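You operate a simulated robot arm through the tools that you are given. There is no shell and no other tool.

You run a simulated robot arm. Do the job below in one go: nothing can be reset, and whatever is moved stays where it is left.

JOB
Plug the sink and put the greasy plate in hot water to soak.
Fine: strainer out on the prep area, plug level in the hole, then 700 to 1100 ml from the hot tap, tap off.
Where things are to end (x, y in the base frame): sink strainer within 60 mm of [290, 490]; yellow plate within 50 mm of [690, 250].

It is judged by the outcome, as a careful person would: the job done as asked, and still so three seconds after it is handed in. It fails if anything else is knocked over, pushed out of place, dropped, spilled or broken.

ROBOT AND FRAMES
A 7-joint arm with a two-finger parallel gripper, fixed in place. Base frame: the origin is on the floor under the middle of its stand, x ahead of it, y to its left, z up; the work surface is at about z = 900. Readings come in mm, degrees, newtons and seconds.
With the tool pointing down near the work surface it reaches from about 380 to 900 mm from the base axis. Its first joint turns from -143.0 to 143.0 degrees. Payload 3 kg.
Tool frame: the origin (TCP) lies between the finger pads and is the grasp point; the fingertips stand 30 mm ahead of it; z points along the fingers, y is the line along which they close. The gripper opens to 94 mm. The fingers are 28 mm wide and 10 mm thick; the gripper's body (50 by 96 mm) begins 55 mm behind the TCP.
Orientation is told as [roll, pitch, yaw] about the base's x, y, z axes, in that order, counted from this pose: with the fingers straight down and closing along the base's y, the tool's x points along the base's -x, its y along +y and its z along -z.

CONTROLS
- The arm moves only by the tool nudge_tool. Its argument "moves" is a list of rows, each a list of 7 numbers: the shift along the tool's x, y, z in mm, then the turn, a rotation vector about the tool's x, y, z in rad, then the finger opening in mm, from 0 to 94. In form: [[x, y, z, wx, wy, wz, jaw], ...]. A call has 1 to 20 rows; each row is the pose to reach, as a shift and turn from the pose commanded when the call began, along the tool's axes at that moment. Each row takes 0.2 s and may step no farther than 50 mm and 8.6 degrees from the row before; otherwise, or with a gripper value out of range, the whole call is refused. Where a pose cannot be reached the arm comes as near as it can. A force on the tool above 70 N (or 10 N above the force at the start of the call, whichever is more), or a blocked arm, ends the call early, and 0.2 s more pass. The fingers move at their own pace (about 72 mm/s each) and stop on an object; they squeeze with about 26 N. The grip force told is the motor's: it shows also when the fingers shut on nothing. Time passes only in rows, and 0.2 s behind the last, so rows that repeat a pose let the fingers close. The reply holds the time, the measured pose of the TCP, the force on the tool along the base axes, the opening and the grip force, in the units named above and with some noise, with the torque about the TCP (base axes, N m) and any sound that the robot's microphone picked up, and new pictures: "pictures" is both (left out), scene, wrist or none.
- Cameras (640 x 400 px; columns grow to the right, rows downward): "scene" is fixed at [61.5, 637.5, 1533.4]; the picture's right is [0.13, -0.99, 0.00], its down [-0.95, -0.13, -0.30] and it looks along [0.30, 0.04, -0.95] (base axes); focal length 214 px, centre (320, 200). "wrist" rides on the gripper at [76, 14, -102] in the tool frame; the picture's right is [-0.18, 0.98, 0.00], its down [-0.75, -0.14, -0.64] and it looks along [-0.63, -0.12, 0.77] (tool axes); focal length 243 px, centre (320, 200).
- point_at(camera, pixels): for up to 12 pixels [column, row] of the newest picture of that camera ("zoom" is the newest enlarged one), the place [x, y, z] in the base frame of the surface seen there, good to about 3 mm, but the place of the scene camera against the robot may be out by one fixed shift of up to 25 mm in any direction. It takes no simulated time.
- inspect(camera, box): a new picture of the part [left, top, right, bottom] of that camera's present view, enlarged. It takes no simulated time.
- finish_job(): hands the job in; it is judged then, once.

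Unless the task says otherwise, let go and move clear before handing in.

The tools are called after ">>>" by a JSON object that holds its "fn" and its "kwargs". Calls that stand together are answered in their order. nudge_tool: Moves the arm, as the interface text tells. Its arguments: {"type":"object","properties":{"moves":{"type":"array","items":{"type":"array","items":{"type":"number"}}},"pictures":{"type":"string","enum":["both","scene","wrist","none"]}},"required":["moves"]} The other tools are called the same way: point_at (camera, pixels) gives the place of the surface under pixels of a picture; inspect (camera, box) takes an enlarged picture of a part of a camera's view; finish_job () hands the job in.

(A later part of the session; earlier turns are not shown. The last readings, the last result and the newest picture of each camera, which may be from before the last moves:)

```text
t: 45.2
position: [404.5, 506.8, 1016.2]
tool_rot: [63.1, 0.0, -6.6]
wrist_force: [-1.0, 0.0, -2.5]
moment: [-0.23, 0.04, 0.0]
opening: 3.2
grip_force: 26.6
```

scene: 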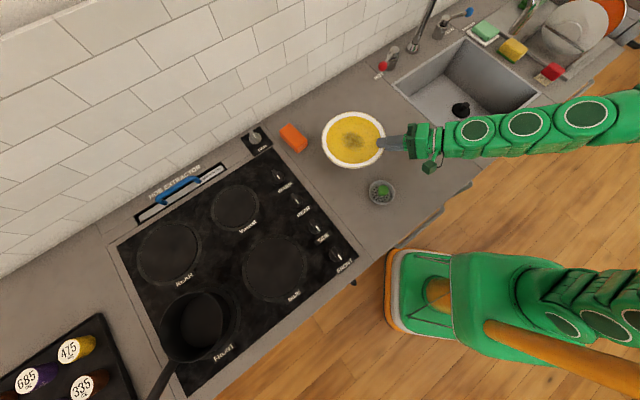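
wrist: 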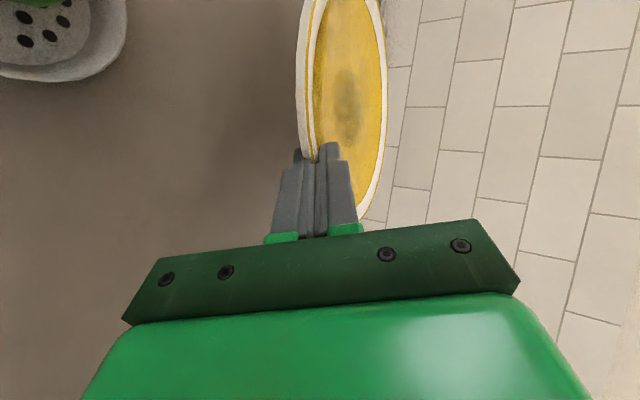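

The plate rides steadily (picture (353,139)). I'll measure where the forearm and wrist joints are in this posture, to plan how low the wrist can go near the sink.

>>> {"fn": "point_at", "kwargs": {"camera": "scene", "pixels": [[400, 142], [425, 140], [450, 135], [475, 129], [500, 124], [527, 122], [557, 118], [587, 117], [615, 115], [635, 112], [475, 152], [530, 152]]}}

>>> {"fn": "inspect", "kwargs": {"camera": "scene", "box": [320, 60, 640, 260]}}

```text
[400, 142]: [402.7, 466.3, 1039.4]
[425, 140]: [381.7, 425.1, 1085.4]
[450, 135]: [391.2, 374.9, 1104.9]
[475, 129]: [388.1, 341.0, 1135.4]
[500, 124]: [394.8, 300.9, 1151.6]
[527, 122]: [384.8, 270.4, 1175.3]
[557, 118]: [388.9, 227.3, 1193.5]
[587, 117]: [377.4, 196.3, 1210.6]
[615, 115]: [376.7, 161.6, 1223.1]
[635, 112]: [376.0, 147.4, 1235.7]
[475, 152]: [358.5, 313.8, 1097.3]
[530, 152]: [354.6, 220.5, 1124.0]
```

```text
2.00 times, centred on (480, 160) of scene
```

zoom: 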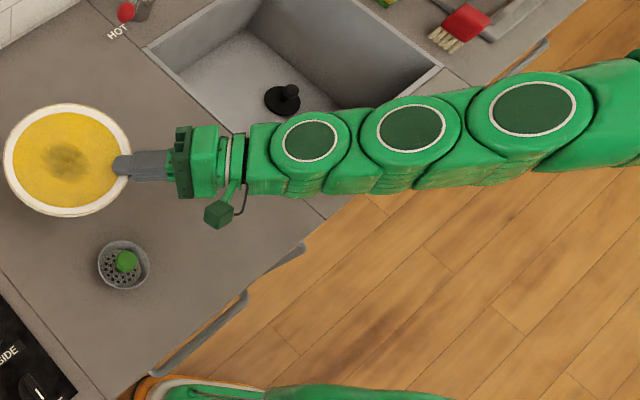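

The arm is slender near the wrist (joint about 183 mm behind the TCP), so a hand angle around 50° inside the sink looks feasible. I'll continue carrying the plate, nearly flat, over the left rim of the sink to about [690,245,970].

>>> {"fn": "nudge_tool", "kwargs": {"moves": [[-28.6, -11.7, -17.4, 0, 0.0319, -0.0163, 0], [-57.2, -23.4, -34.8, 0, 0.0638, -0.0325, 0], [-85.8, -35.1, -52.3, 0, 0.0957, -0.0488, 0], [-114.4, -46.7, -69.7, 0, 0.1276, -0.065, 0], [-143.0, -58.4, -87.1, 0, 0.1595, -0.0813, 0], [-171.6, -70.1, -104.5, 0, 0.1914, -0.0975, 0], [-200.1, -84.4, -119.4, 0, 0.2233, -0.1138, 0], [-228.6, -98.8, -134.4, 0, 0.2552, -0.13, 0], [-257.1, -113.1, -149.3, 0, 0.2871, -0.1463, 0]]}}

```text
t: 47.2
position: [632.0, 288.6, 983.7]
tool_rot: [63.1, -0.1, 11.9]
wrist_force: [0.6, -0.2, -2.0]
moment: [-0.23, -0.02, 0.01]
opening: 2.9
grip_force: 26.2
```

scene: 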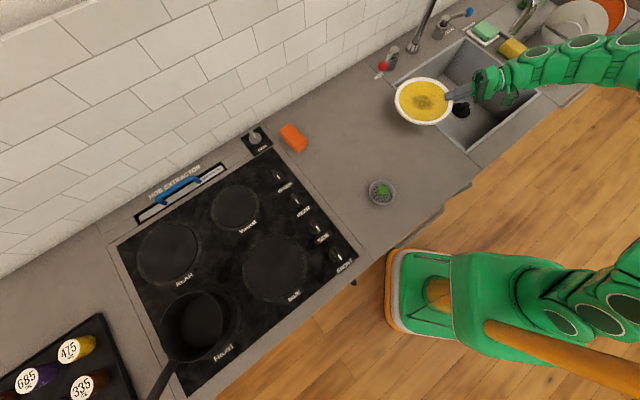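
wrist: 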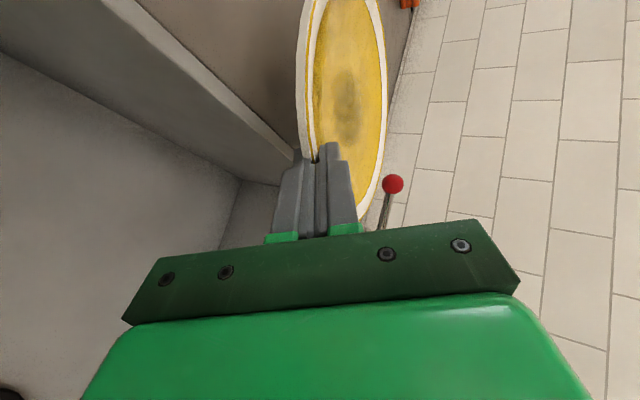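

The plate is over the left rim, at (423,100). I'll check where the forearm passes relative to the dish rack and brush before going further.

>>> {"fn": "point_at", "kwargs": {"camera": "scene", "pixels": [[490, 82], [510, 75], [540, 60], [575, 48], [600, 48], [625, 45], [540, 80], [575, 80], [600, 85], [630, 85]]}}

>>> {"fn": "inspect", "kwargs": {"camera": "scene", "box": [380, 0, 640, 165]}}

```text
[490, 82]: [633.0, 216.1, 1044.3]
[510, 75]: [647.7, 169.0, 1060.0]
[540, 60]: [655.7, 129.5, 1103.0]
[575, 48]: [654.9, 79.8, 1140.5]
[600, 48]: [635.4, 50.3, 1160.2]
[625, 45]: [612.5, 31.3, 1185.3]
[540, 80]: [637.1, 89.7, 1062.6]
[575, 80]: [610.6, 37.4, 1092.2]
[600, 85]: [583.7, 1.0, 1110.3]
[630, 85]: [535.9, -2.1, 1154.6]
```

```text
2.42 times, centred on (510, 82) of scene
```

zoom: 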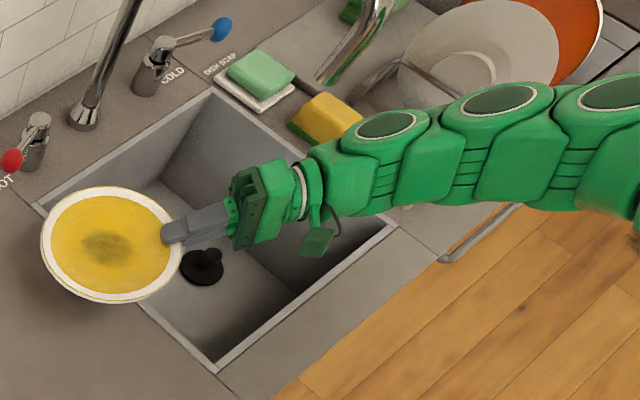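

The forearm bends back toward the base beyond the wrist and clears the rack. I'll move the plate fully over the sink to TCP [728,201,965] with heading 110°, still nearly flat.

>>> {"fn": "nudge_tool", "kwargs": {"moves": [[-20.8, -17.1, -22.6, 0, 0.032, -0.016, 0], [-41.5, -34.2, -45.1, 0, 0.064, -0.0325, 0], [-55.6, -48.9, -66.2, 0, 0.096, -0.049, 0], [-69.7, -63.5, -87.2, 0, 0.1275, -0.065, 0]]}}

>>> {"fn": "inspect", "kwargs": {"camera": "scene", "box": [380, 0, 640, 165]}}

```text
t: 48.2
position: [727.7, 197.9, 965.4]
tool_rot: [63.1, -0.1, 20.0]
wrist_force: [-0.1, 0.5, -2.8]
moment: [-0.24, -0.08, 0.0]
opening: 3.3
grip_force: 26.0
```

scene: 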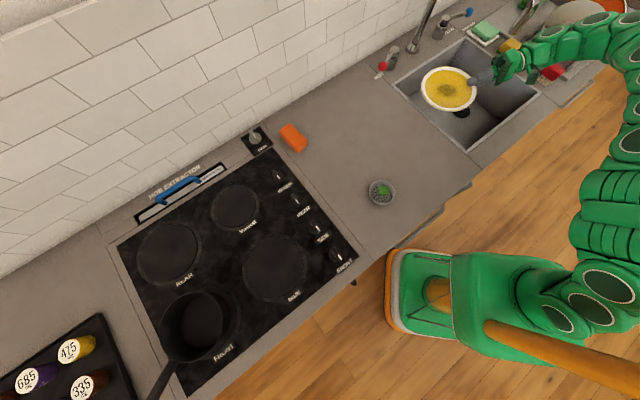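
wrist: 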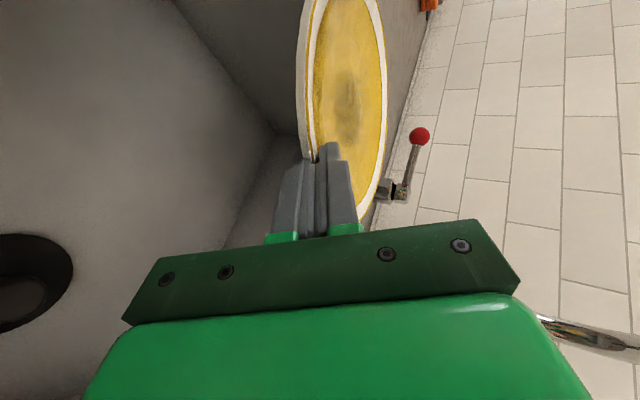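

```text
2.42 times, centred on (510, 82) of scene
```

zoom: 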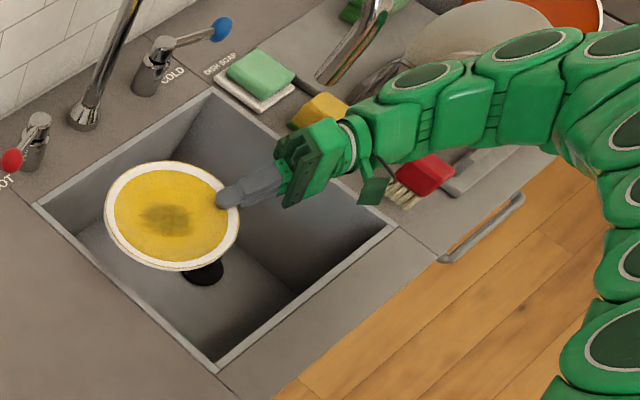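

The plate hangs over the sink at (448,88). I'll measure the plate and arm positions before tilting.

>>> {"fn": "point_at", "kwargs": {"camera": "scene", "pixels": [[448, 88], [422, 88], [475, 84], [450, 67], [446, 110], [500, 68], [540, 45], [580, 42], [610, 40], [625, 70], [540, 62], [590, 62]]}}

>>> {"fn": "point_at", "kwargs": {"camera": "wrist", "pixels": [[302, 130], [305, 20], [340, 80], [384, 60], [380, 140], [362, 205], [20, 270], [270, 130], [200, 20], [230, 240], [150, 10], [100, 150]]}}

```text
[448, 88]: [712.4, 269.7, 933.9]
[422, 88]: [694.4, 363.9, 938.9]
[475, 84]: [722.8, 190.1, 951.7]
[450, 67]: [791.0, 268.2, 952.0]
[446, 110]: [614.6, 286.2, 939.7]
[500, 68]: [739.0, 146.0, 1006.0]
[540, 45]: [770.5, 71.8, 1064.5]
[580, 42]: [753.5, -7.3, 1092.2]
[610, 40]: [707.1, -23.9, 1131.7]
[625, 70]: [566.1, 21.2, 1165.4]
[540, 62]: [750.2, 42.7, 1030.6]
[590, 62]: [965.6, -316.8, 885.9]
```

```text
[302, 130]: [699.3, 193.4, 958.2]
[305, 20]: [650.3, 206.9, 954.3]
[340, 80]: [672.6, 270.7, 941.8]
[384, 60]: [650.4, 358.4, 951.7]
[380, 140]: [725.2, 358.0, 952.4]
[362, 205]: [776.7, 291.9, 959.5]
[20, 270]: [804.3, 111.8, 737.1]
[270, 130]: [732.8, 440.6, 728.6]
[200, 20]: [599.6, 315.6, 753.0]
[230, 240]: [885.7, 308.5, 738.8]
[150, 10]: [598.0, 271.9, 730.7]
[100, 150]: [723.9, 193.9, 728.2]
```

Plate centre is about [694,282] at rim z≈956, as planned. I'll tilt the hand to about 50° (far side of the plate down) in place.

>>> {"fn": "nudge_tool", "kwargs": {"moves": [[0, 0, 0, 0.08, 0, 0, 0], [0, 0, 0, 0.16, 0, 0, 0], [0, 0, 0, 0.24, 0, 0, 0], [0, 0, 0, 0.32, 0, 0, 0], [0, 0, 0, 0.4, 0, 0, 0]]}}

>>> {"fn": "inspect", "kwargs": {"camera": "scene", "box": [380, 0, 640, 165]}}

```text
t: 49.4
position: [727.5, 198.5, 966.9]
tool_rot: [40.1, -0.1, 19.9]
wrist_force: [-0.4, -0.6, -3.3]
moment: [-0.17, -0.11, -0.02]
opening: 3.2
grip_force: 26.4
```

scene: 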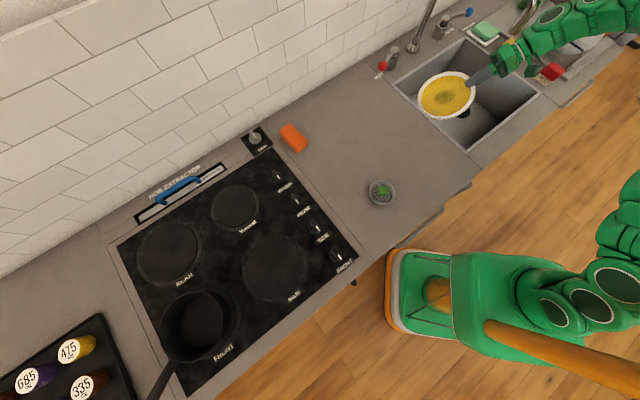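
wrist: 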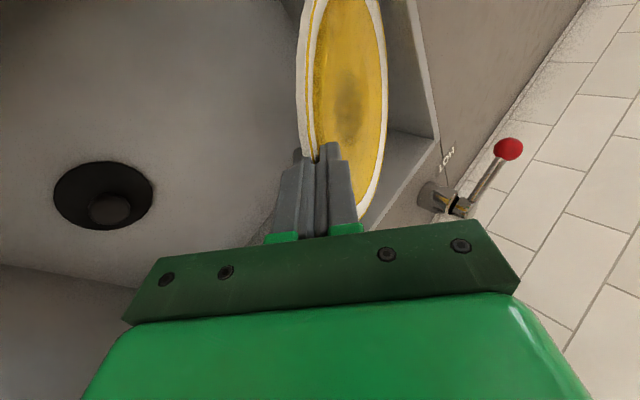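

```text
2.42 times, centred on (510, 82) of scene
```

zoom: 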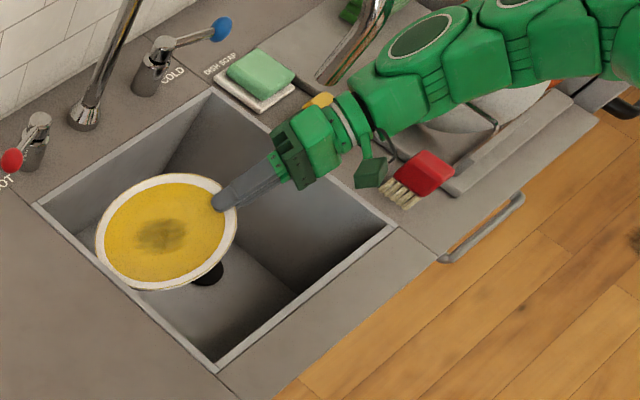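

The plate holds at the new tilt. I'll measure the tilted plate's rim heights.

>>> {"fn": "point_at", "kwargs": {"camera": "wrist", "pixels": [[302, 130], [305, 20], [340, 80], [384, 60], [380, 140], [362, 205], [312, 60], [345, 130]]}}

>>> {"fn": "point_at", "kwargs": {"camera": "scene", "pixels": [[448, 95], [421, 98], [475, 86], [450, 72], [440, 118], [428, 110], [500, 66], [540, 35], [580, 20], [620, 18], [545, 55], [590, 35]]}}

```text
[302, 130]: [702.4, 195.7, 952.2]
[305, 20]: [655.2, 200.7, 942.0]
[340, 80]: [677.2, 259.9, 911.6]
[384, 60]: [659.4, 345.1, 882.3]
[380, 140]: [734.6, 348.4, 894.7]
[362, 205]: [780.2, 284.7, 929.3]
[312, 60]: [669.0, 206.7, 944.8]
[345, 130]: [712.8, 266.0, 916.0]
```

```text
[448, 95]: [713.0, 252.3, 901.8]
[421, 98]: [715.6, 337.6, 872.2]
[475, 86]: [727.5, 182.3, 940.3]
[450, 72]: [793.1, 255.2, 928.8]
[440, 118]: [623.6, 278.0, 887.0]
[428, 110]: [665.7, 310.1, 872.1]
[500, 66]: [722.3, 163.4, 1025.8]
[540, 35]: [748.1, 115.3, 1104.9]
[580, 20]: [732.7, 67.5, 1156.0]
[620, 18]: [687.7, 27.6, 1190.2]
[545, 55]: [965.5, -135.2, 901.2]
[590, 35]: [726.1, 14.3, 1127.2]
```

The plate is tilted about 25° with the far rim near 883. I'll lower straight down to TCP z≈840, well before the expected foot contact near 815.

>>> {"fn": "nudge_tool", "kwargs": {"moves": [[0, -20.6, 24.5, 0, 0, 0, 0], [0, -41.2, 49, 0, 0, 0, 0], [0, -61.7, 73.5, 0, 0, 0, 0], [0, -80.4, 95.8, 0, 0, 0, 0]]}}

>>> {"fn": "inspect", "kwargs": {"camera": "scene", "box": [380, 0, 640, 165]}}

>>> {"fn": "point_at", "kwargs": {"camera": "wrist", "pixels": [[302, 130], [305, 20], [340, 80], [384, 60], [380, 140], [362, 205], [400, 60], [410, 20]]}}

```text
t: 50.4
position: [726.4, 199.4, 841.7]
tool_rot: [40.2, 0.1, 20.0]
wrist_force: [0.2, 0.1, -3.5]
moment: [-0.18, -0.08, -0.04]
opening: 3.3
grip_force: 25.7
```

scene: 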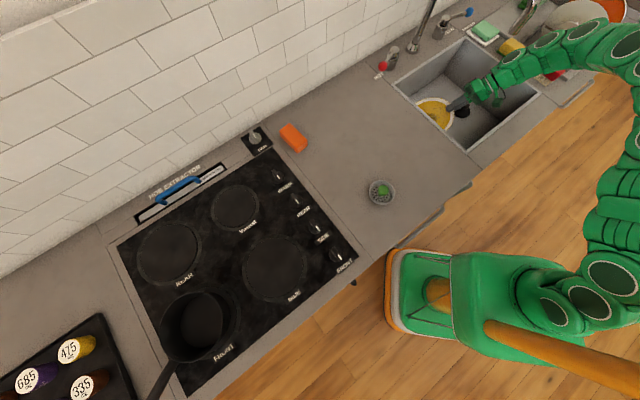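
wrist: 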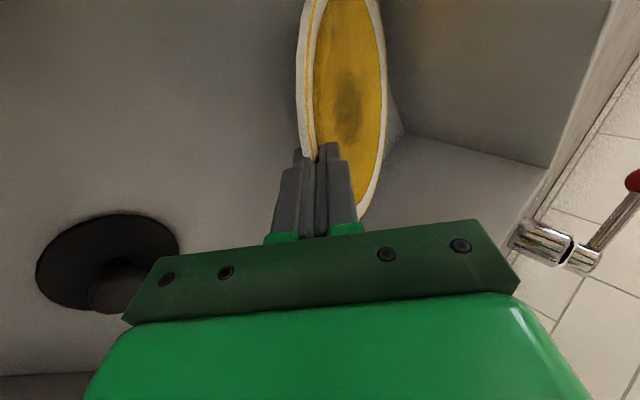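

```text
2.42 times, centred on (510, 82) of scene
```

zoom: 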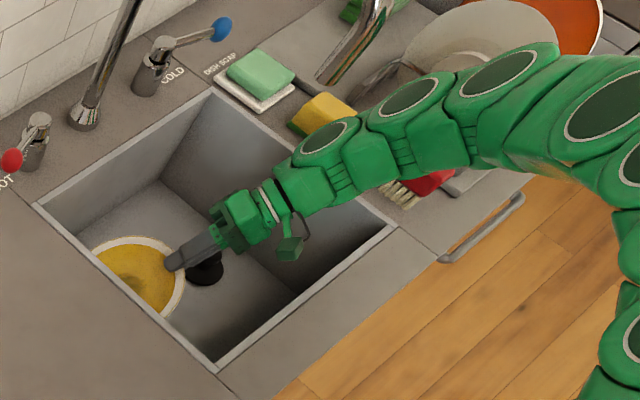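

```text
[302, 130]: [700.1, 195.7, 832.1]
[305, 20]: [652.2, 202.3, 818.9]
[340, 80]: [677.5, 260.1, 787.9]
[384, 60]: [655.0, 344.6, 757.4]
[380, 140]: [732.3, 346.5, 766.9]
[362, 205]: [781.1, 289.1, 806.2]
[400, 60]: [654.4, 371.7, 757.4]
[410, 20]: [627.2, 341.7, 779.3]
```

The far rim is at about 757, some 26 mm above the floor, and the arm is clear of the rims. I'll lower in small steps watching the force for first contact.

>>> {"fn": "nudge_tool", "kwargs": {"moves": [[0, -3.2, 3.8, 0, 0, 0, 0], [0, -6.4, 7.7, 0, 0, 0, 0], [0, -9.0, 10.7, 0, 0, 0, 0], [0, -9.0, 10.7, 0, 0, 0, 0]], "pictures": "none"}}

```text
t: 51.4
position: [727.0, 200.8, 827.7]
tool_rot: [40.2, 0.0, 20.0]
wrist_force: [-0.7, -0.3, -3.1]
moment: [-0.21, -0.09, -0.01]
opening: 3.1
grip_force: 25.8
```

>>> {"fn": "nudge_tool", "kwargs": {"moves": [[0, -1.9, 2.3, 0, 0, 0, 0], [0, -3.9, 4.6, 0, 0, 0, 0], [0, -5.1, 6.1, 0, 0, 0, 0], [0, -5.1, 6.1, 0, 0, 0, 0]], "pictures": "none"}}

```text
t: 52.4
position: [726.5, 200.8, 818.9]
tool_rot: [40.1, -0.1, 20.0]
wrist_force: [0.8, -1.2, -1.8]
moment: [-0.08, 0.01, 0.01]
opening: 3.2
grip_force: 25.6
```

Contact has just begun (force and moment dropping at z≈819). Now I'll lower while moving slightly outward, pivoting the plate about its far foot edge, and watch how the grip responds.

>>> {"fn": "nudge_tool", "kwargs": {"moves": [[0, -3.5, 1.0, 0, 0, 0, 0], [0, -6.9, 2.0, 0, 0, 0, 0], [0, -10.3, 3.1, 0, 0, 0, 0], [0, -13.8, 4.25, 0, 0, 0, 0], [0, -13.8, 4.25, 0, 0, 0, 0]]}}

>>> {"fn": "inspect", "kwargs": {"camera": "wrist", "box": [220, 0, 420, 250]}}

```text
t: 53.6
position: [728.0, 192.6, 806.7]
tool_rot: [40.2, -0.1, 20.0]
wrist_force: [-0.1, 2.1, 2.3]
moment: [0.56, 0.28, -0.11]
opening: 4.1
grip_force: 25.8
```

scene: 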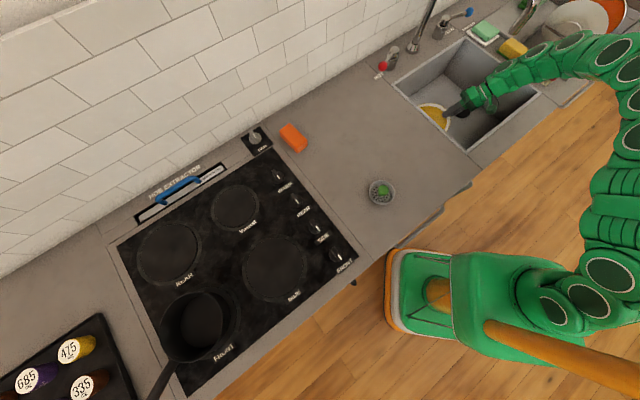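
wrist: 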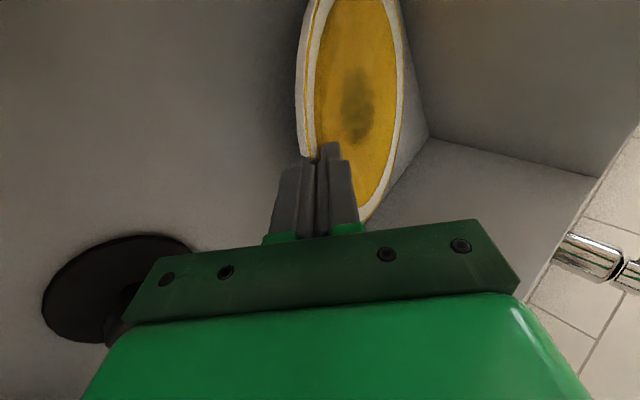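

```text
1.60 times, centred on (320, 125) of wrist
```

zoom: 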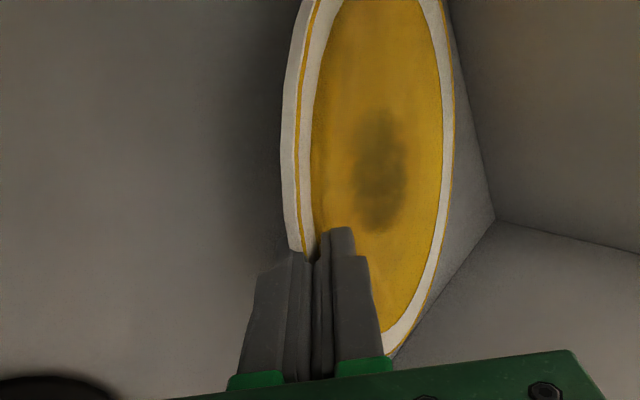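

The plate pivots within the grip as planned (opening 4.1, small forces). I'll continue lowering to near 20°.

>>> {"fn": "nudge_tool", "kwargs": {"moves": [[0, -5.6, 2.3, 0, 0, 0, 0], [0, -11.2, 4.7, 0, 0, 0, 0], [0, -11.2, 4.7, 0, 0, 0, 0]]}}

>>> {"fn": "inspect", "kwargs": {"camera": "wrist", "box": [220, 0, 420, 250]}}

>>> {"fn": "point_at", "kwargs": {"camera": "wrist", "pixels": [[298, 120], [300, 20], [345, 60], [400, 60], [390, 150], [366, 205]]}}

```text
t: 54.4
position: [730.2, 189.7, 794.5]
tool_rot: [40.2, 0.0, 19.9]
wrist_force: [-0.7, 2.0, 3.5]
moment: [0.56, 0.27, 0.0]
opening: 6.6
grip_force: 26.3
```

scene: 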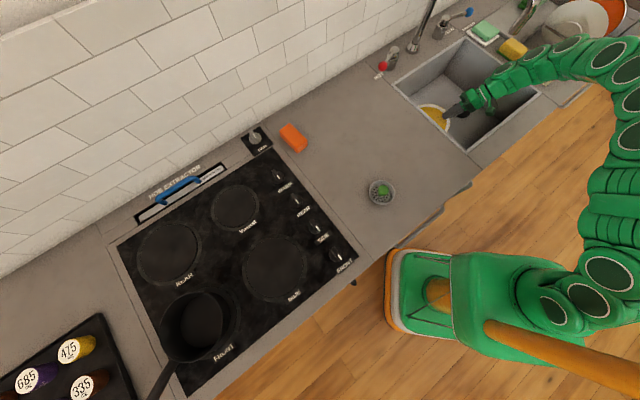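
wrist: 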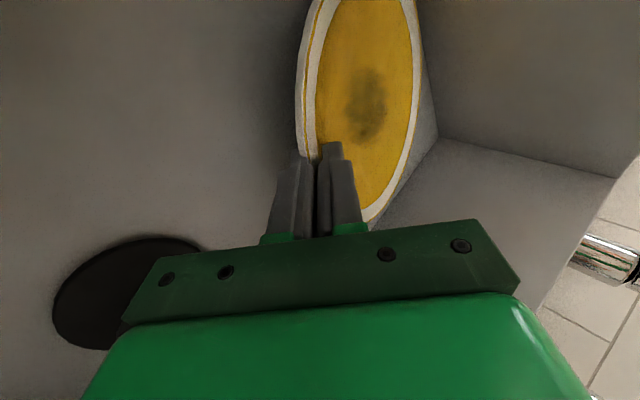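

```text
1.60 times, centred on (320, 125) of wrist
```

zoom: 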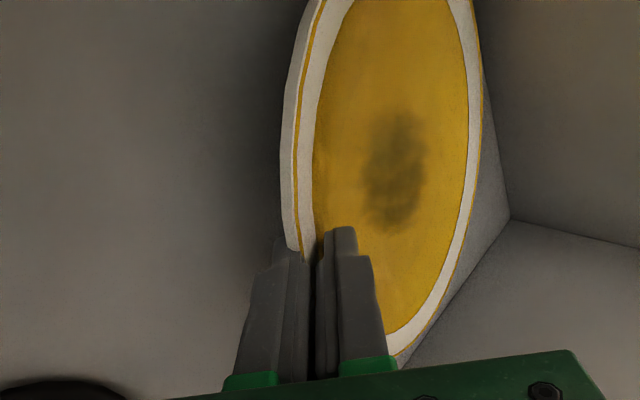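

```text
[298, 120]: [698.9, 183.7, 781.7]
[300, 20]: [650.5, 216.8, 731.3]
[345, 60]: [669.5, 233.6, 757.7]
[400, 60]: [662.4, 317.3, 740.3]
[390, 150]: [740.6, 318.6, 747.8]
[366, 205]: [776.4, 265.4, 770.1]
```

Still controlled: opening 6.6, plate tilt down to about 16°. I'll continue another 13 mm down.

>>> {"fn": "nudge_tool", "kwargs": {"moves": [[0, -6.5, 3.3, 0, 0, 0, 0], [0, -13.0, 6.7, 0, 0, 0, 0], [0, -13.0, 6.7, 0, 0, 0, 0]], "pictures": "wrist"}}

>>> {"fn": "inspect", "kwargs": {"camera": "wrist", "box": [220, 0, 420, 250]}}

>>> {"fn": "point_at", "kwargs": {"camera": "wrist", "pixels": [[298, 120], [345, 60], [405, 60], [395, 150], [370, 210], [301, 30]]}}

```text
t: 55.2
position: [732.5, 184.0, 781.1]
tool_rot: [40.0, -0.2, 19.9]
wrist_force: [2.3, -1.2, 4.7]
moment: [0.47, 0.23, -0.2]
opening: 8.8
grip_force: 25.8
```

wrist: 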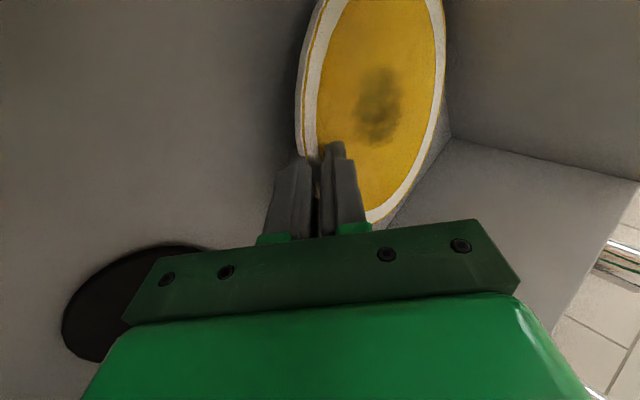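

```text
1.60 times, centred on (320, 125) of wrist
```

zoom: 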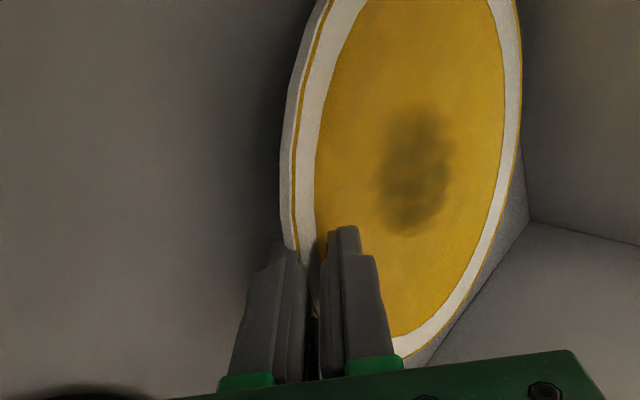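

```text
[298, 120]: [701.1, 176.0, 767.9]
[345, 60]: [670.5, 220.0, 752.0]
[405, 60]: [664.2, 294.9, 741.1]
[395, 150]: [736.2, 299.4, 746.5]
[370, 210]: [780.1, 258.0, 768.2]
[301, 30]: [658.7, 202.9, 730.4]
```

The plate is down to roughly 10° tilt with light forces. I'll lower another 13 mm, keeping the lower fingertip just above the sink floor.

>>> {"fn": "nudge_tool", "kwargs": {"moves": [[0, -6.3, 3.8, 0, 0, 0, 0], [0, -11.0, 6.8, 0, 0, 0, 0], [0, -11.0, 6.8, 0, 0, 0, 0]], "pictures": "both"}}

>>> {"fn": "inspect", "kwargs": {"camera": "wrist", "box": [220, 0, 420, 250]}}

>>> {"fn": "inspect", "kwargs": {"camera": "scene", "box": [400, 60, 520, 150]}}

>>> {"fn": "point_at", "kwargs": {"camera": "wrist", "pixels": [[298, 120], [345, 60], [405, 60], [395, 150], [370, 215], [305, 30], [420, 90]]}}

```text
t: 56.0
position: [733.9, 180.0, 769.5]
tool_rot: [40.2, -0.1, 20.1]
wrist_force: [-3.3, 1.9, 4.0]
moment: [0.46, 0.54, 0.17]
opening: 11.1
grip_force: 26.2
```

scene: 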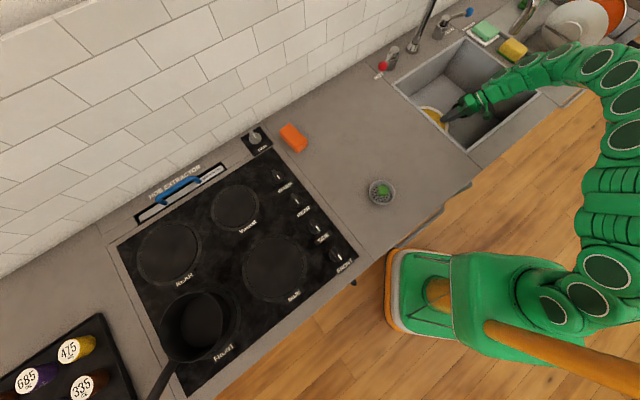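
wrist: 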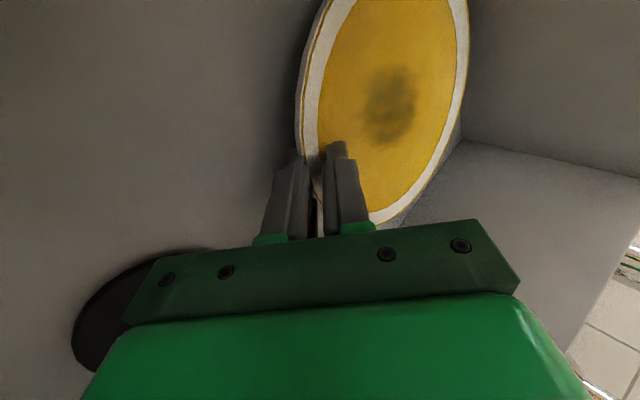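

```text
1.60 times, centred on (320, 125) of wrist
```

zoom: 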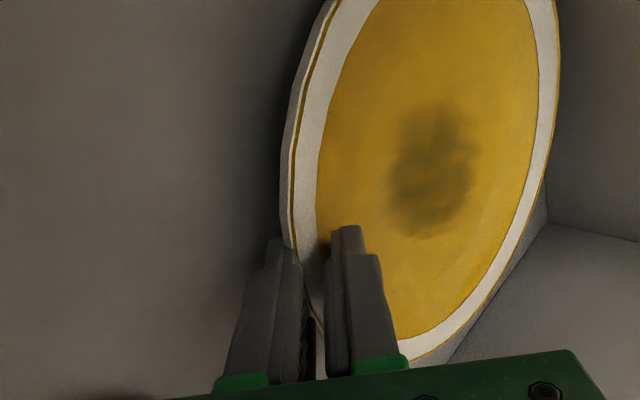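

```text
4.44 times, centred on (460, 105) of scene
```

zoom: 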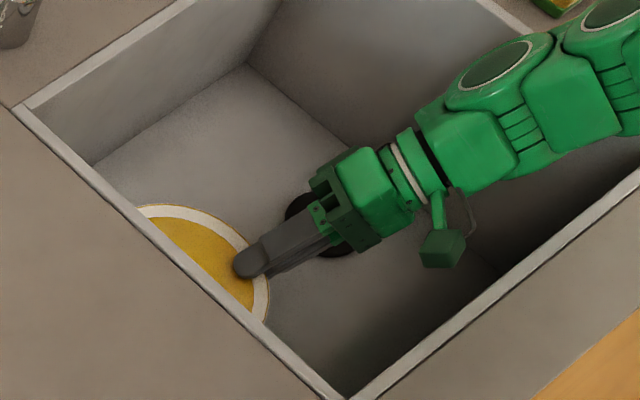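

```text
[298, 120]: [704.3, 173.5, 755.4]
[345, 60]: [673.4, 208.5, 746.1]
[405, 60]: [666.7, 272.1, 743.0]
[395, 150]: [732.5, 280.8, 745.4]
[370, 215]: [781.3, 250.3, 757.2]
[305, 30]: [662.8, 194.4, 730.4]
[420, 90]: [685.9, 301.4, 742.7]
```

The plate is nearly flat, with the near rim a few mm high and the lower fingertip about 6 mm above the floor. I'll lower 3 mm more, then open the jaw slowly so the lower finger lets the edge down gently.

>>> {"fn": "nudge_tool", "kwargs": {"moves": [[0, -2.5, 1.8, 0, 0, 0, 0], [0, -2.5, 1.8, 0, 0, 0, 10], [0, -2.5, 1.8, 0, 0, 0, 11], [0, -2.5, 1.8, 0, 0, 0, 12], [0, -2.5, 1.8, 0, 0, 0, 13], [0, -2.5, 1.8, 0, 0, 0, 14], [0, -2.5, 1.8, 0, 0, 0, 15], [0, -2.5, 1.8, 0, 0, 0, 16], [0, -2.5, 1.8, 0, 0, 0, 17]]}}

>>> {"fn": "inspect", "kwargs": {"camera": "wrist", "box": [220, 0, 420, 250]}}

>>> {"fn": "point_at", "kwargs": {"camera": "wrist", "pixels": [[298, 120], [345, 60], [405, 60], [395, 150], [370, 215], [305, 30], [420, 90]]}}

```text
t: 58.0
position: [734.9, 179.0, 766.8]
tool_rot: [40.2, 0.1, 20.0]
wrist_force: [-0.1, -0.8, 0.2]
moment: [0.02, 0.03, -0.03]
opening: 17.2
grip_force: 0.1
```

scene: 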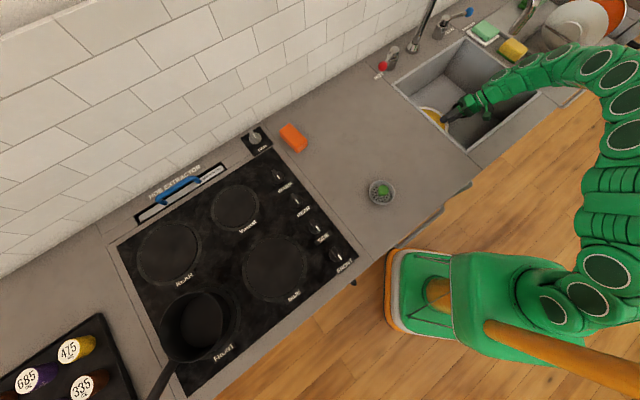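
wrist: 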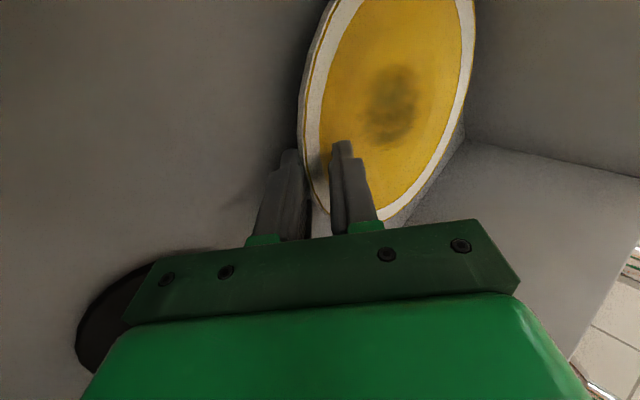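

```text
1.60 times, centred on (320, 125) of wrist
```

zoom: 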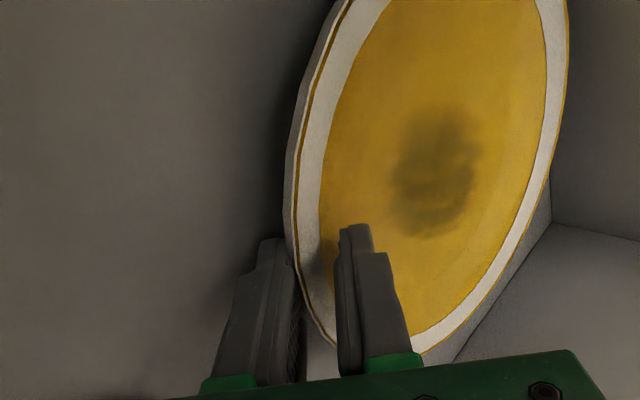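

```text
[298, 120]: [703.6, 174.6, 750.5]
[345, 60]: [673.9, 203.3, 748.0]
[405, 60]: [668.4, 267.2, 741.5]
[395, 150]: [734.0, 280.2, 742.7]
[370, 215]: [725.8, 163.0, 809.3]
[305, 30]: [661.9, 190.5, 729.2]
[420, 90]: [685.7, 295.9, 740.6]
```

Forces are zero with the jaw at 17 mm, so the plate now rests flat on the sink floor by itself. I'll withdraw straight back along the fingers.

>>> {"fn": "nudge_tool", "kwargs": {"moves": [[0, 0, -6, 0, 0, 0, 17], [0, 0, -14, 0, 0, 0, 18], [0, 0, -26, 0, 0, 0, 18], [0, 0, -45, 0, 0, 0, 18], [0, 0, -70, 0, 0, 0, 18]]}}

>>> {"fn": "inspect", "kwargs": {"camera": "scene", "box": [400, 60, 520, 150]}}

>>> {"fn": "point_at", "kwargs": {"camera": "wrist", "pixels": [[310, 80], [345, 60], [405, 60], [395, 150], [420, 30], [330, 170]]}}

```text
t: 59.2
position: [747.3, 136.2, 818.3]
tool_rot: [40.2, 0.1, 20.0]
wrist_force: [-0.4, 0.0, -0.2]
moment: [0.01, -0.02, 0.05]
opening: 17.9
grip_force: 0.0
```

scene: 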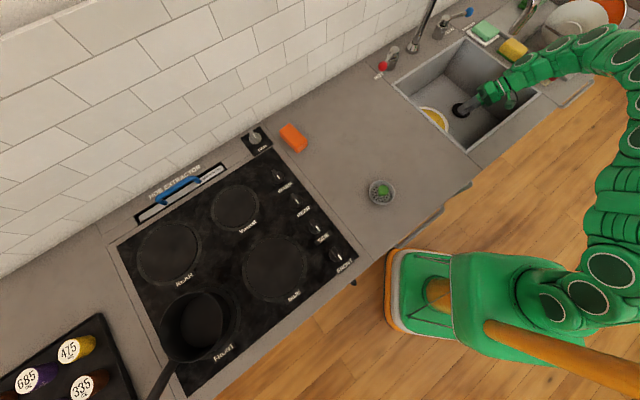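
wrist: 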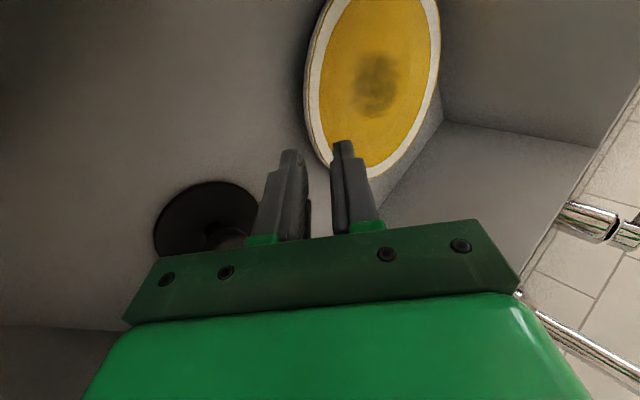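

```text
4.44 times, centred on (460, 105) of scene
```

zoom: 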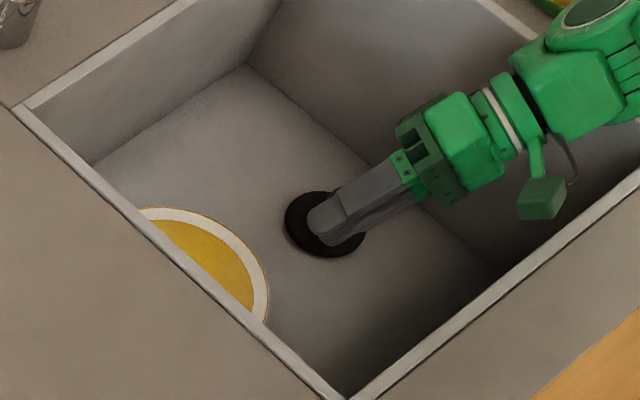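

```text
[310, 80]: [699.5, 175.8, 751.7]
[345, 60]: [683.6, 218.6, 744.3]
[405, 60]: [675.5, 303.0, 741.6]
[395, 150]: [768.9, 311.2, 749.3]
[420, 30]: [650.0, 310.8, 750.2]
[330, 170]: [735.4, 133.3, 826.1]
```

The plate sits flat in the sink, clear of the fingers. I'll measure its centre accurately.

>>> {"fn": "inspect", "kwargs": {"camera": "wrist", "box": [280, 0, 470, 200]}}

>>> {"fn": "point_at", "kwargs": {"camera": "wrist", "pixels": [[307, 80], [309, 110], [320, 40], [440, 60], [437, 90], [425, 125], [405, 155], [385, 175], [320, 145], [438, 25], [328, 160], [305, 95]]}}

```text
2.00 times, centred on (375, 100) of wrist
```

zoom: 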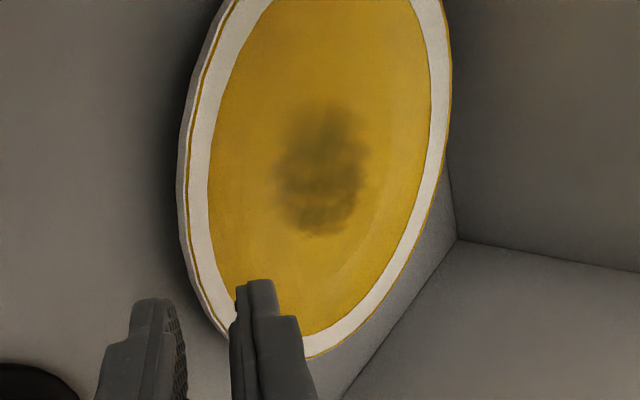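

```text
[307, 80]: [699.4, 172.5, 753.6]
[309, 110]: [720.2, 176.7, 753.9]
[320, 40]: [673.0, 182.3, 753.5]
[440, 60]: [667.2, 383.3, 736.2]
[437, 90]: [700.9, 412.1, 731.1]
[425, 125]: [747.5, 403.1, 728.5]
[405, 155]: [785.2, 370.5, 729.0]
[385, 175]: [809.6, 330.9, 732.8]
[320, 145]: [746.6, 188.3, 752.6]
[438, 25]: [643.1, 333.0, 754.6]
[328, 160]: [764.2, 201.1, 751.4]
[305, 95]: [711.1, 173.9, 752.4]
```

The plate's centre is about [701,262], level with rim at 753, 16 mm from the target. Now I'll rise out of the sink and bring the hand back to vertical on the near side.

>>> {"fn": "nudge_tool", "kwargs": {"moves": [[8.1, 19.8, -35.6, 0, 0, 0, 18], [16.3, 39.6, -71.2, 0, 0, 0, 18], [24.4, 59.5, -106.8, 0, 0, 0, 18], [32.5, 79.3, -142.4, 0, 0, 0, 18], [53.4, 91.4, -149.7, 0.115, -0.02, 0.056, 18], [74.2, 103.5, -156.9, 0.23, -0.041, 0.112, 18], [95.1, 115.5, -164.2, 0.345, -0.061, 0.168, 18], [116, 127.6, -171.4, 0.461, -0.081, 0.223, 18], [136.9, 139.7, -178.7, 0.576, -0.102, 0.279, 18], [157.7, 151.8, -185.9, 0.691, -0.122, 0.335, 18]]}}

```text
t: 61.4
position: [602.4, 76.4, 1059.2]
tool_rot: [0.0, 0.0, -0.2]
wrist_force: [0.2, 1.0, 0.6]
moment: [-0.03, -0.05, 0.01]
opening: 18.0
grip_force: 0.0
```

scene: 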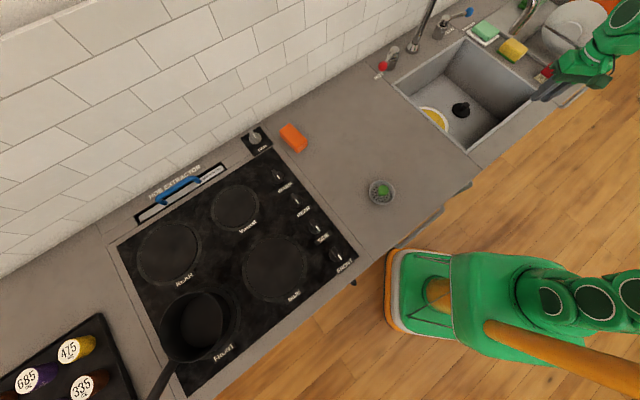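
wrist: 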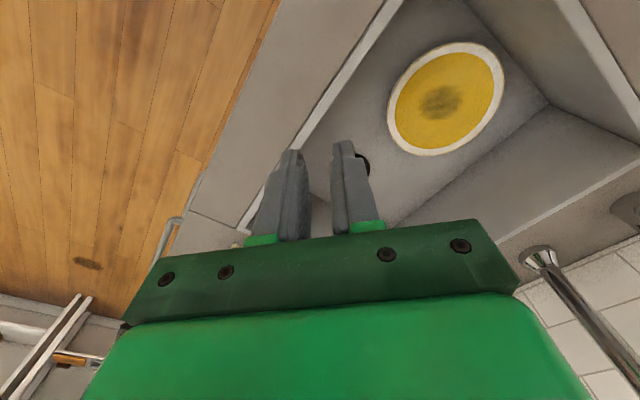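

Both plug (461,110) and plate look right. I'll confirm the plate centre from here and take baseline floor heights and tap geometry from the scene camera.

>>> {"fn": "point_at", "kwargs": {"camera": "wrist", "pixels": [[389, 110], [503, 85], [470, 44], [430, 154], [440, 100], [400, 75], [495, 120], [365, 160], [420, 40], [540, 110], [400, 200], [350, 110]]}}

>>> {"fn": "inspect", "kwargs": {"camera": "scene", "box": [365, 30, 425, 90]}}

>>> {"fn": "point_at", "kwargs": {"camera": "scene", "pixels": [[455, 92], [450, 85], [470, 95], [480, 105], [490, 118], [440, 90], [430, 95], [465, 125], [460, 135], [475, 125], [485, 128], [455, 100]]}}

>>> {"fn": "point_at", "kwargs": {"camera": "scene", "pixels": [[380, 66], [383, 66], [377, 66], [382, 70], [393, 50], [391, 52], [388, 57], [385, 61], [396, 50], [391, 68], [360, 61], [421, 24]]}}

```text
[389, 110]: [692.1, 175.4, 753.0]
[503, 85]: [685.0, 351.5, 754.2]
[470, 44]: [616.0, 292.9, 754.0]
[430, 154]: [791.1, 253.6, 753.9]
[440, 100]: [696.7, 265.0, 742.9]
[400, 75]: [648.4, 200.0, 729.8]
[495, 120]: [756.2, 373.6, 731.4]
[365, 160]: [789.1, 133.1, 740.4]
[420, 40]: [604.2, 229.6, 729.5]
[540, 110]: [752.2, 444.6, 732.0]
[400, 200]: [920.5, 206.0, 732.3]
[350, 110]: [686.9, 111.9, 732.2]
```

```text
6.67 times, centred on (395, 60) of scene
```

zoom: 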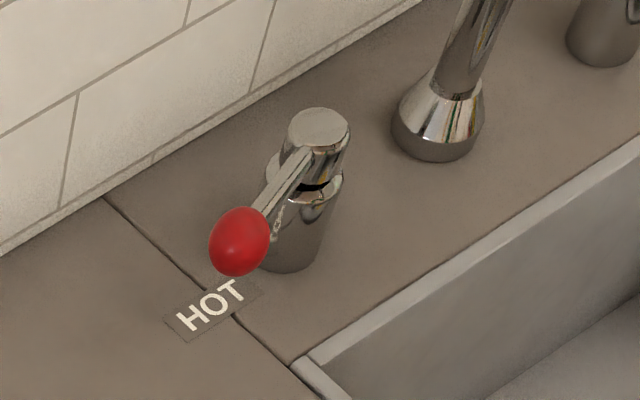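

```text
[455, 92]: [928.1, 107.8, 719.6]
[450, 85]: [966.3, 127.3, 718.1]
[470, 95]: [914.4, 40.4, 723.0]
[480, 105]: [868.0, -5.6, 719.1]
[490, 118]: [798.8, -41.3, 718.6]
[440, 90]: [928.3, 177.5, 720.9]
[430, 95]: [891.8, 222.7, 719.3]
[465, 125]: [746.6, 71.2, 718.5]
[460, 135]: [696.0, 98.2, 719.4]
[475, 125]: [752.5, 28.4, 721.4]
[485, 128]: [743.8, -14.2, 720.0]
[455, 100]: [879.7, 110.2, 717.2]
```

```text
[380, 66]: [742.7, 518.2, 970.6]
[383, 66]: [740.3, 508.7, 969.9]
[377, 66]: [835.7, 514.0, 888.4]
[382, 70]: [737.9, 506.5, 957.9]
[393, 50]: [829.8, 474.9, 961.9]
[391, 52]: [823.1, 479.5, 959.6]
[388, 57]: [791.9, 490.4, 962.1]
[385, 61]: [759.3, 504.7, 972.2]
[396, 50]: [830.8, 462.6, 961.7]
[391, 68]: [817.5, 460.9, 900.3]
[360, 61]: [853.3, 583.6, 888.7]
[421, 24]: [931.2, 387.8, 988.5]
```

The plate's centre is ≈[700,263]; the hot ball's centre is ≈[738,521,973] with its pivot cap at ≈[818,480]. I'll check the cold tap for comparison and look at possible markings that show the turning direction.

>>> {"fn": "point_at", "kwargs": {"camera": "scene", "pixels": [[445, 17], [470, 12], [468, 13], [456, 16], [440, 30], [436, 34], [450, 28]]}}

>>> {"fn": "inspect", "kwargs": {"camera": "scene", "box": [400, 0, 500, 60]}}

>>> {"fn": "inspect", "kwargs": {"camera": "scene", "box": [375, 40, 410, 80]}}

```text
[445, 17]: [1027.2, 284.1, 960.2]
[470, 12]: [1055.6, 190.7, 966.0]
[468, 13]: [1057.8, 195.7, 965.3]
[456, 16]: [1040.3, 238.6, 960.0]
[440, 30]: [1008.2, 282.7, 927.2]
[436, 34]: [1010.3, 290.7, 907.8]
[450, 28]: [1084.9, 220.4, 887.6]
```

```text
6.40 times, centred on (450, 30) of scene
```

zoom: 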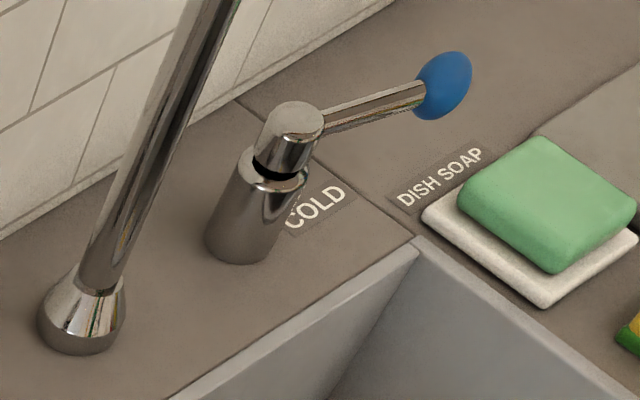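

```text
10.00 times, centred on (392, 60) of scene
```

zoom: 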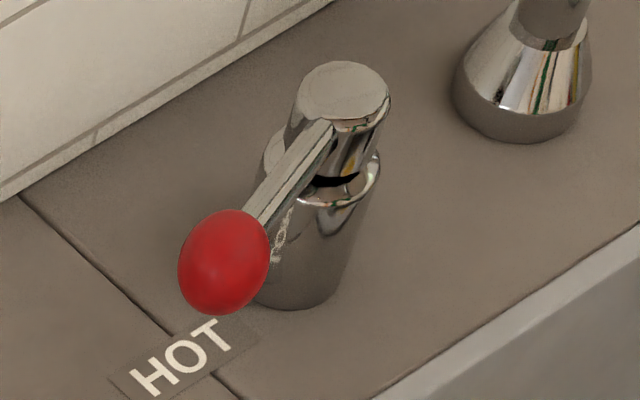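

Both levers sit about 20° forward of parallel to the wall, mirror-symmetric, so opening is most likely a swing toward the front. I'll bring the hand around the prep side to a stand-off beyond the red ball, with the jaws set to straddle the ball across its travel direction.

>>> {"fn": "nudge_tool", "kwargs": {"moves": [[20, 36, 0, 0, 0, 0, 30], [40, 72, 0, 0, 0, 0, 50], [60, 108, 0, 0, 0, 0, 60], [80, 144, 0, 0, 0, 0, 64], [100, 180, -2, 0, 0, 0, 64], [85, 222.5, -2, 0.0154, -0.0643, 0.0575, 64], [70, 265, -2, 0.0309, -0.1285, 0.115, 64], [55, 307.5, -2, 0.0463, -0.1928, 0.1725, 64], [40, 350, -2, 0.0617, -0.257, 0.23, 64], [7.5, 378.5, -3, 0.0771, -0.3213, 0.2875, 64], [-25, 407, -4, 0.0926, -0.3855, 0.345, 64], [-57.5, 435.5, -6, 0.108, -0.4498, 0.4025, 64], [-90, 464, -7, 0.1234, -0.514, 0.46, 64]]}}

```text
t: 64.2
position: [692.7, 542.1, 1092.8]
tool_rot: [1.8, -30.9, -28.1]
wrist_force: [1.7, 1.6, -4.3]
moment: [-0.17, -0.03, -0.07]
opening: 63.9
grip_force: 0.1
```

scene: 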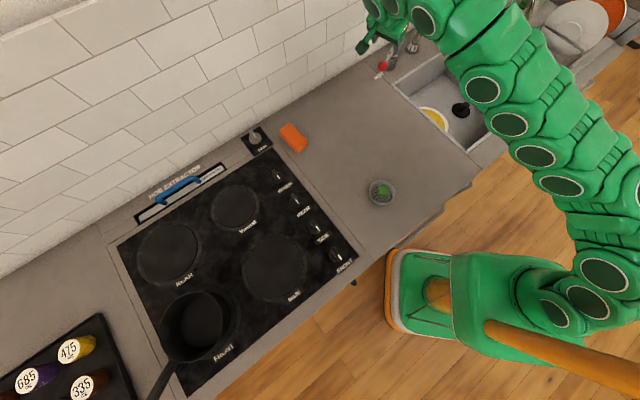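
wrist: 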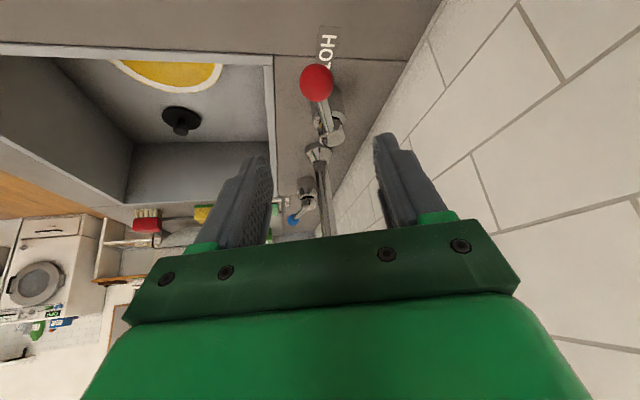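

The ball appears at wrist (316,82) with the lever pointing to the post at (330,130). Measured z is a bit higher than commanded; I'll check the pose with a hold and measure the ball precisely.

>>> {"fn": "nudge_tool", "kwargs": {"moves": [[0, 0, 0, 0, 0, 0, 64], [0, 0, 0, 0, 0, 0, 64]], "pictures": "wrist"}}

>>> {"fn": "point_at", "kwargs": {"camera": "wrist", "pixels": [[316, 82], [316, 75], [316, 92], [305, 82], [328, 82], [322, 110], [326, 120], [334, 118], [325, 135], [340, 130], [326, 50], [318, 155]]}}

>>> {"fn": "inspect", "kwargs": {"camera": "wrist", "box": [260, 20, 420, 190]}}

```text
t: 64.8
position: [693.7, 543.2, 1070.0]
tool_rot: [0.2, -29.9, -27.1]
wrist_force: [0.1, -0.3, -0.6]
moment: [0.0, -0.01, -0.02]
opening: 64.0
grip_force: 0.1
```

wrist: 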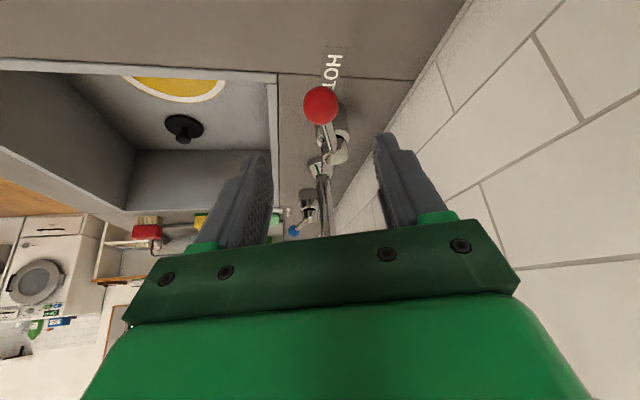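

```text
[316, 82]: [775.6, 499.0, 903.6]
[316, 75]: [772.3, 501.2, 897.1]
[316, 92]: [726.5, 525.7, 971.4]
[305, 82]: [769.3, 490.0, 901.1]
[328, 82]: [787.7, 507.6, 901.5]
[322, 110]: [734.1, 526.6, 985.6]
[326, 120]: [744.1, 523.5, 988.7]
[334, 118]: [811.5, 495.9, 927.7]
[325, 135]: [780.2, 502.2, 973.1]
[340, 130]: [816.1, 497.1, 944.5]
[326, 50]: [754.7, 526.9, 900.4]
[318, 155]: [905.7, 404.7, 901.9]
```

```text
2.35 times, centred on (340, 105) of wrist
```

zoom: 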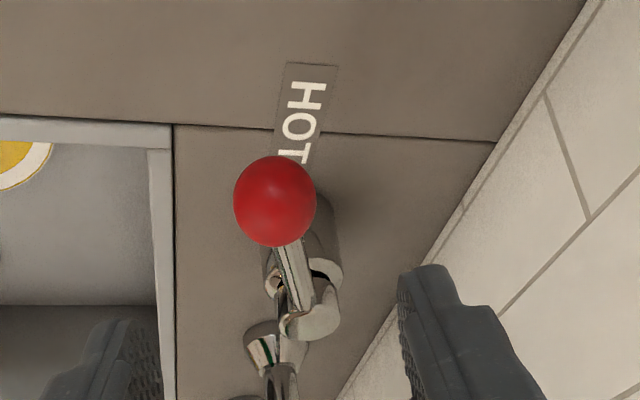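

Settled at z=1070; the ball centre is at ≈[741,521,972]. I'll slide in along the fingers so that the ball lies between the pads.

>>> {"fn": "nudge_tool", "kwargs": {"moves": [[1.5, 0.7, 40, 0, 0, 0, 64], [3, 1.4, 80, 0, 0, 0, 64], [3.8, 1.7, 108, 0, 0, 0, 64], [3.8, 1.7, 108, 0, 0, 0, 64], [3.8, 1.7, 108, 0, 0, 0, 64]]}}

>>> {"fn": "inspect", "kwargs": {"camera": "wrist", "box": [220, 90, 440, 250]}}

```text
t: 66.0
position: [741.1, 519.0, 973.9]
tool_rot: [0.2, -29.9, -27.1]
wrist_force: [-0.6, 0.1, 0.0]
moment: [-0.06, 0.01, -0.01]
opening: 64.3
grip_force: 0.0
```

scene: 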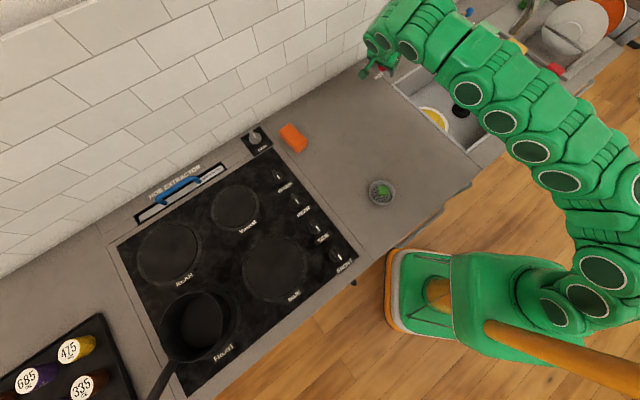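
wrist: 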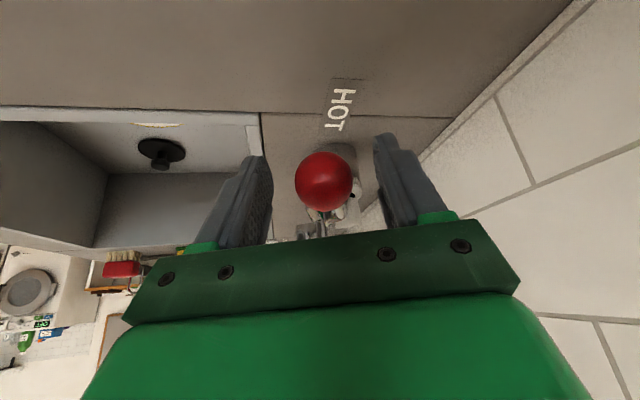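

```text
2.50 times, centred on (330, 170) of wrist
```

zoom: 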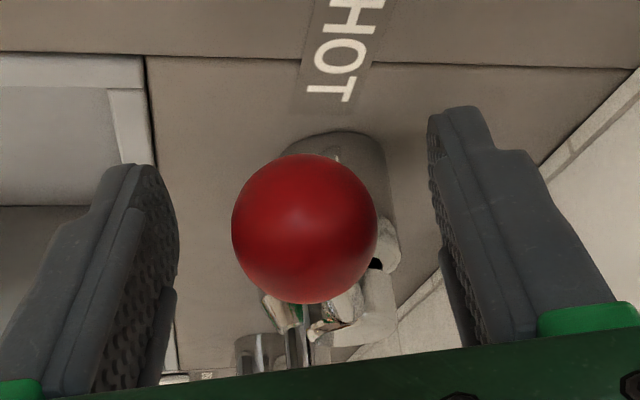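

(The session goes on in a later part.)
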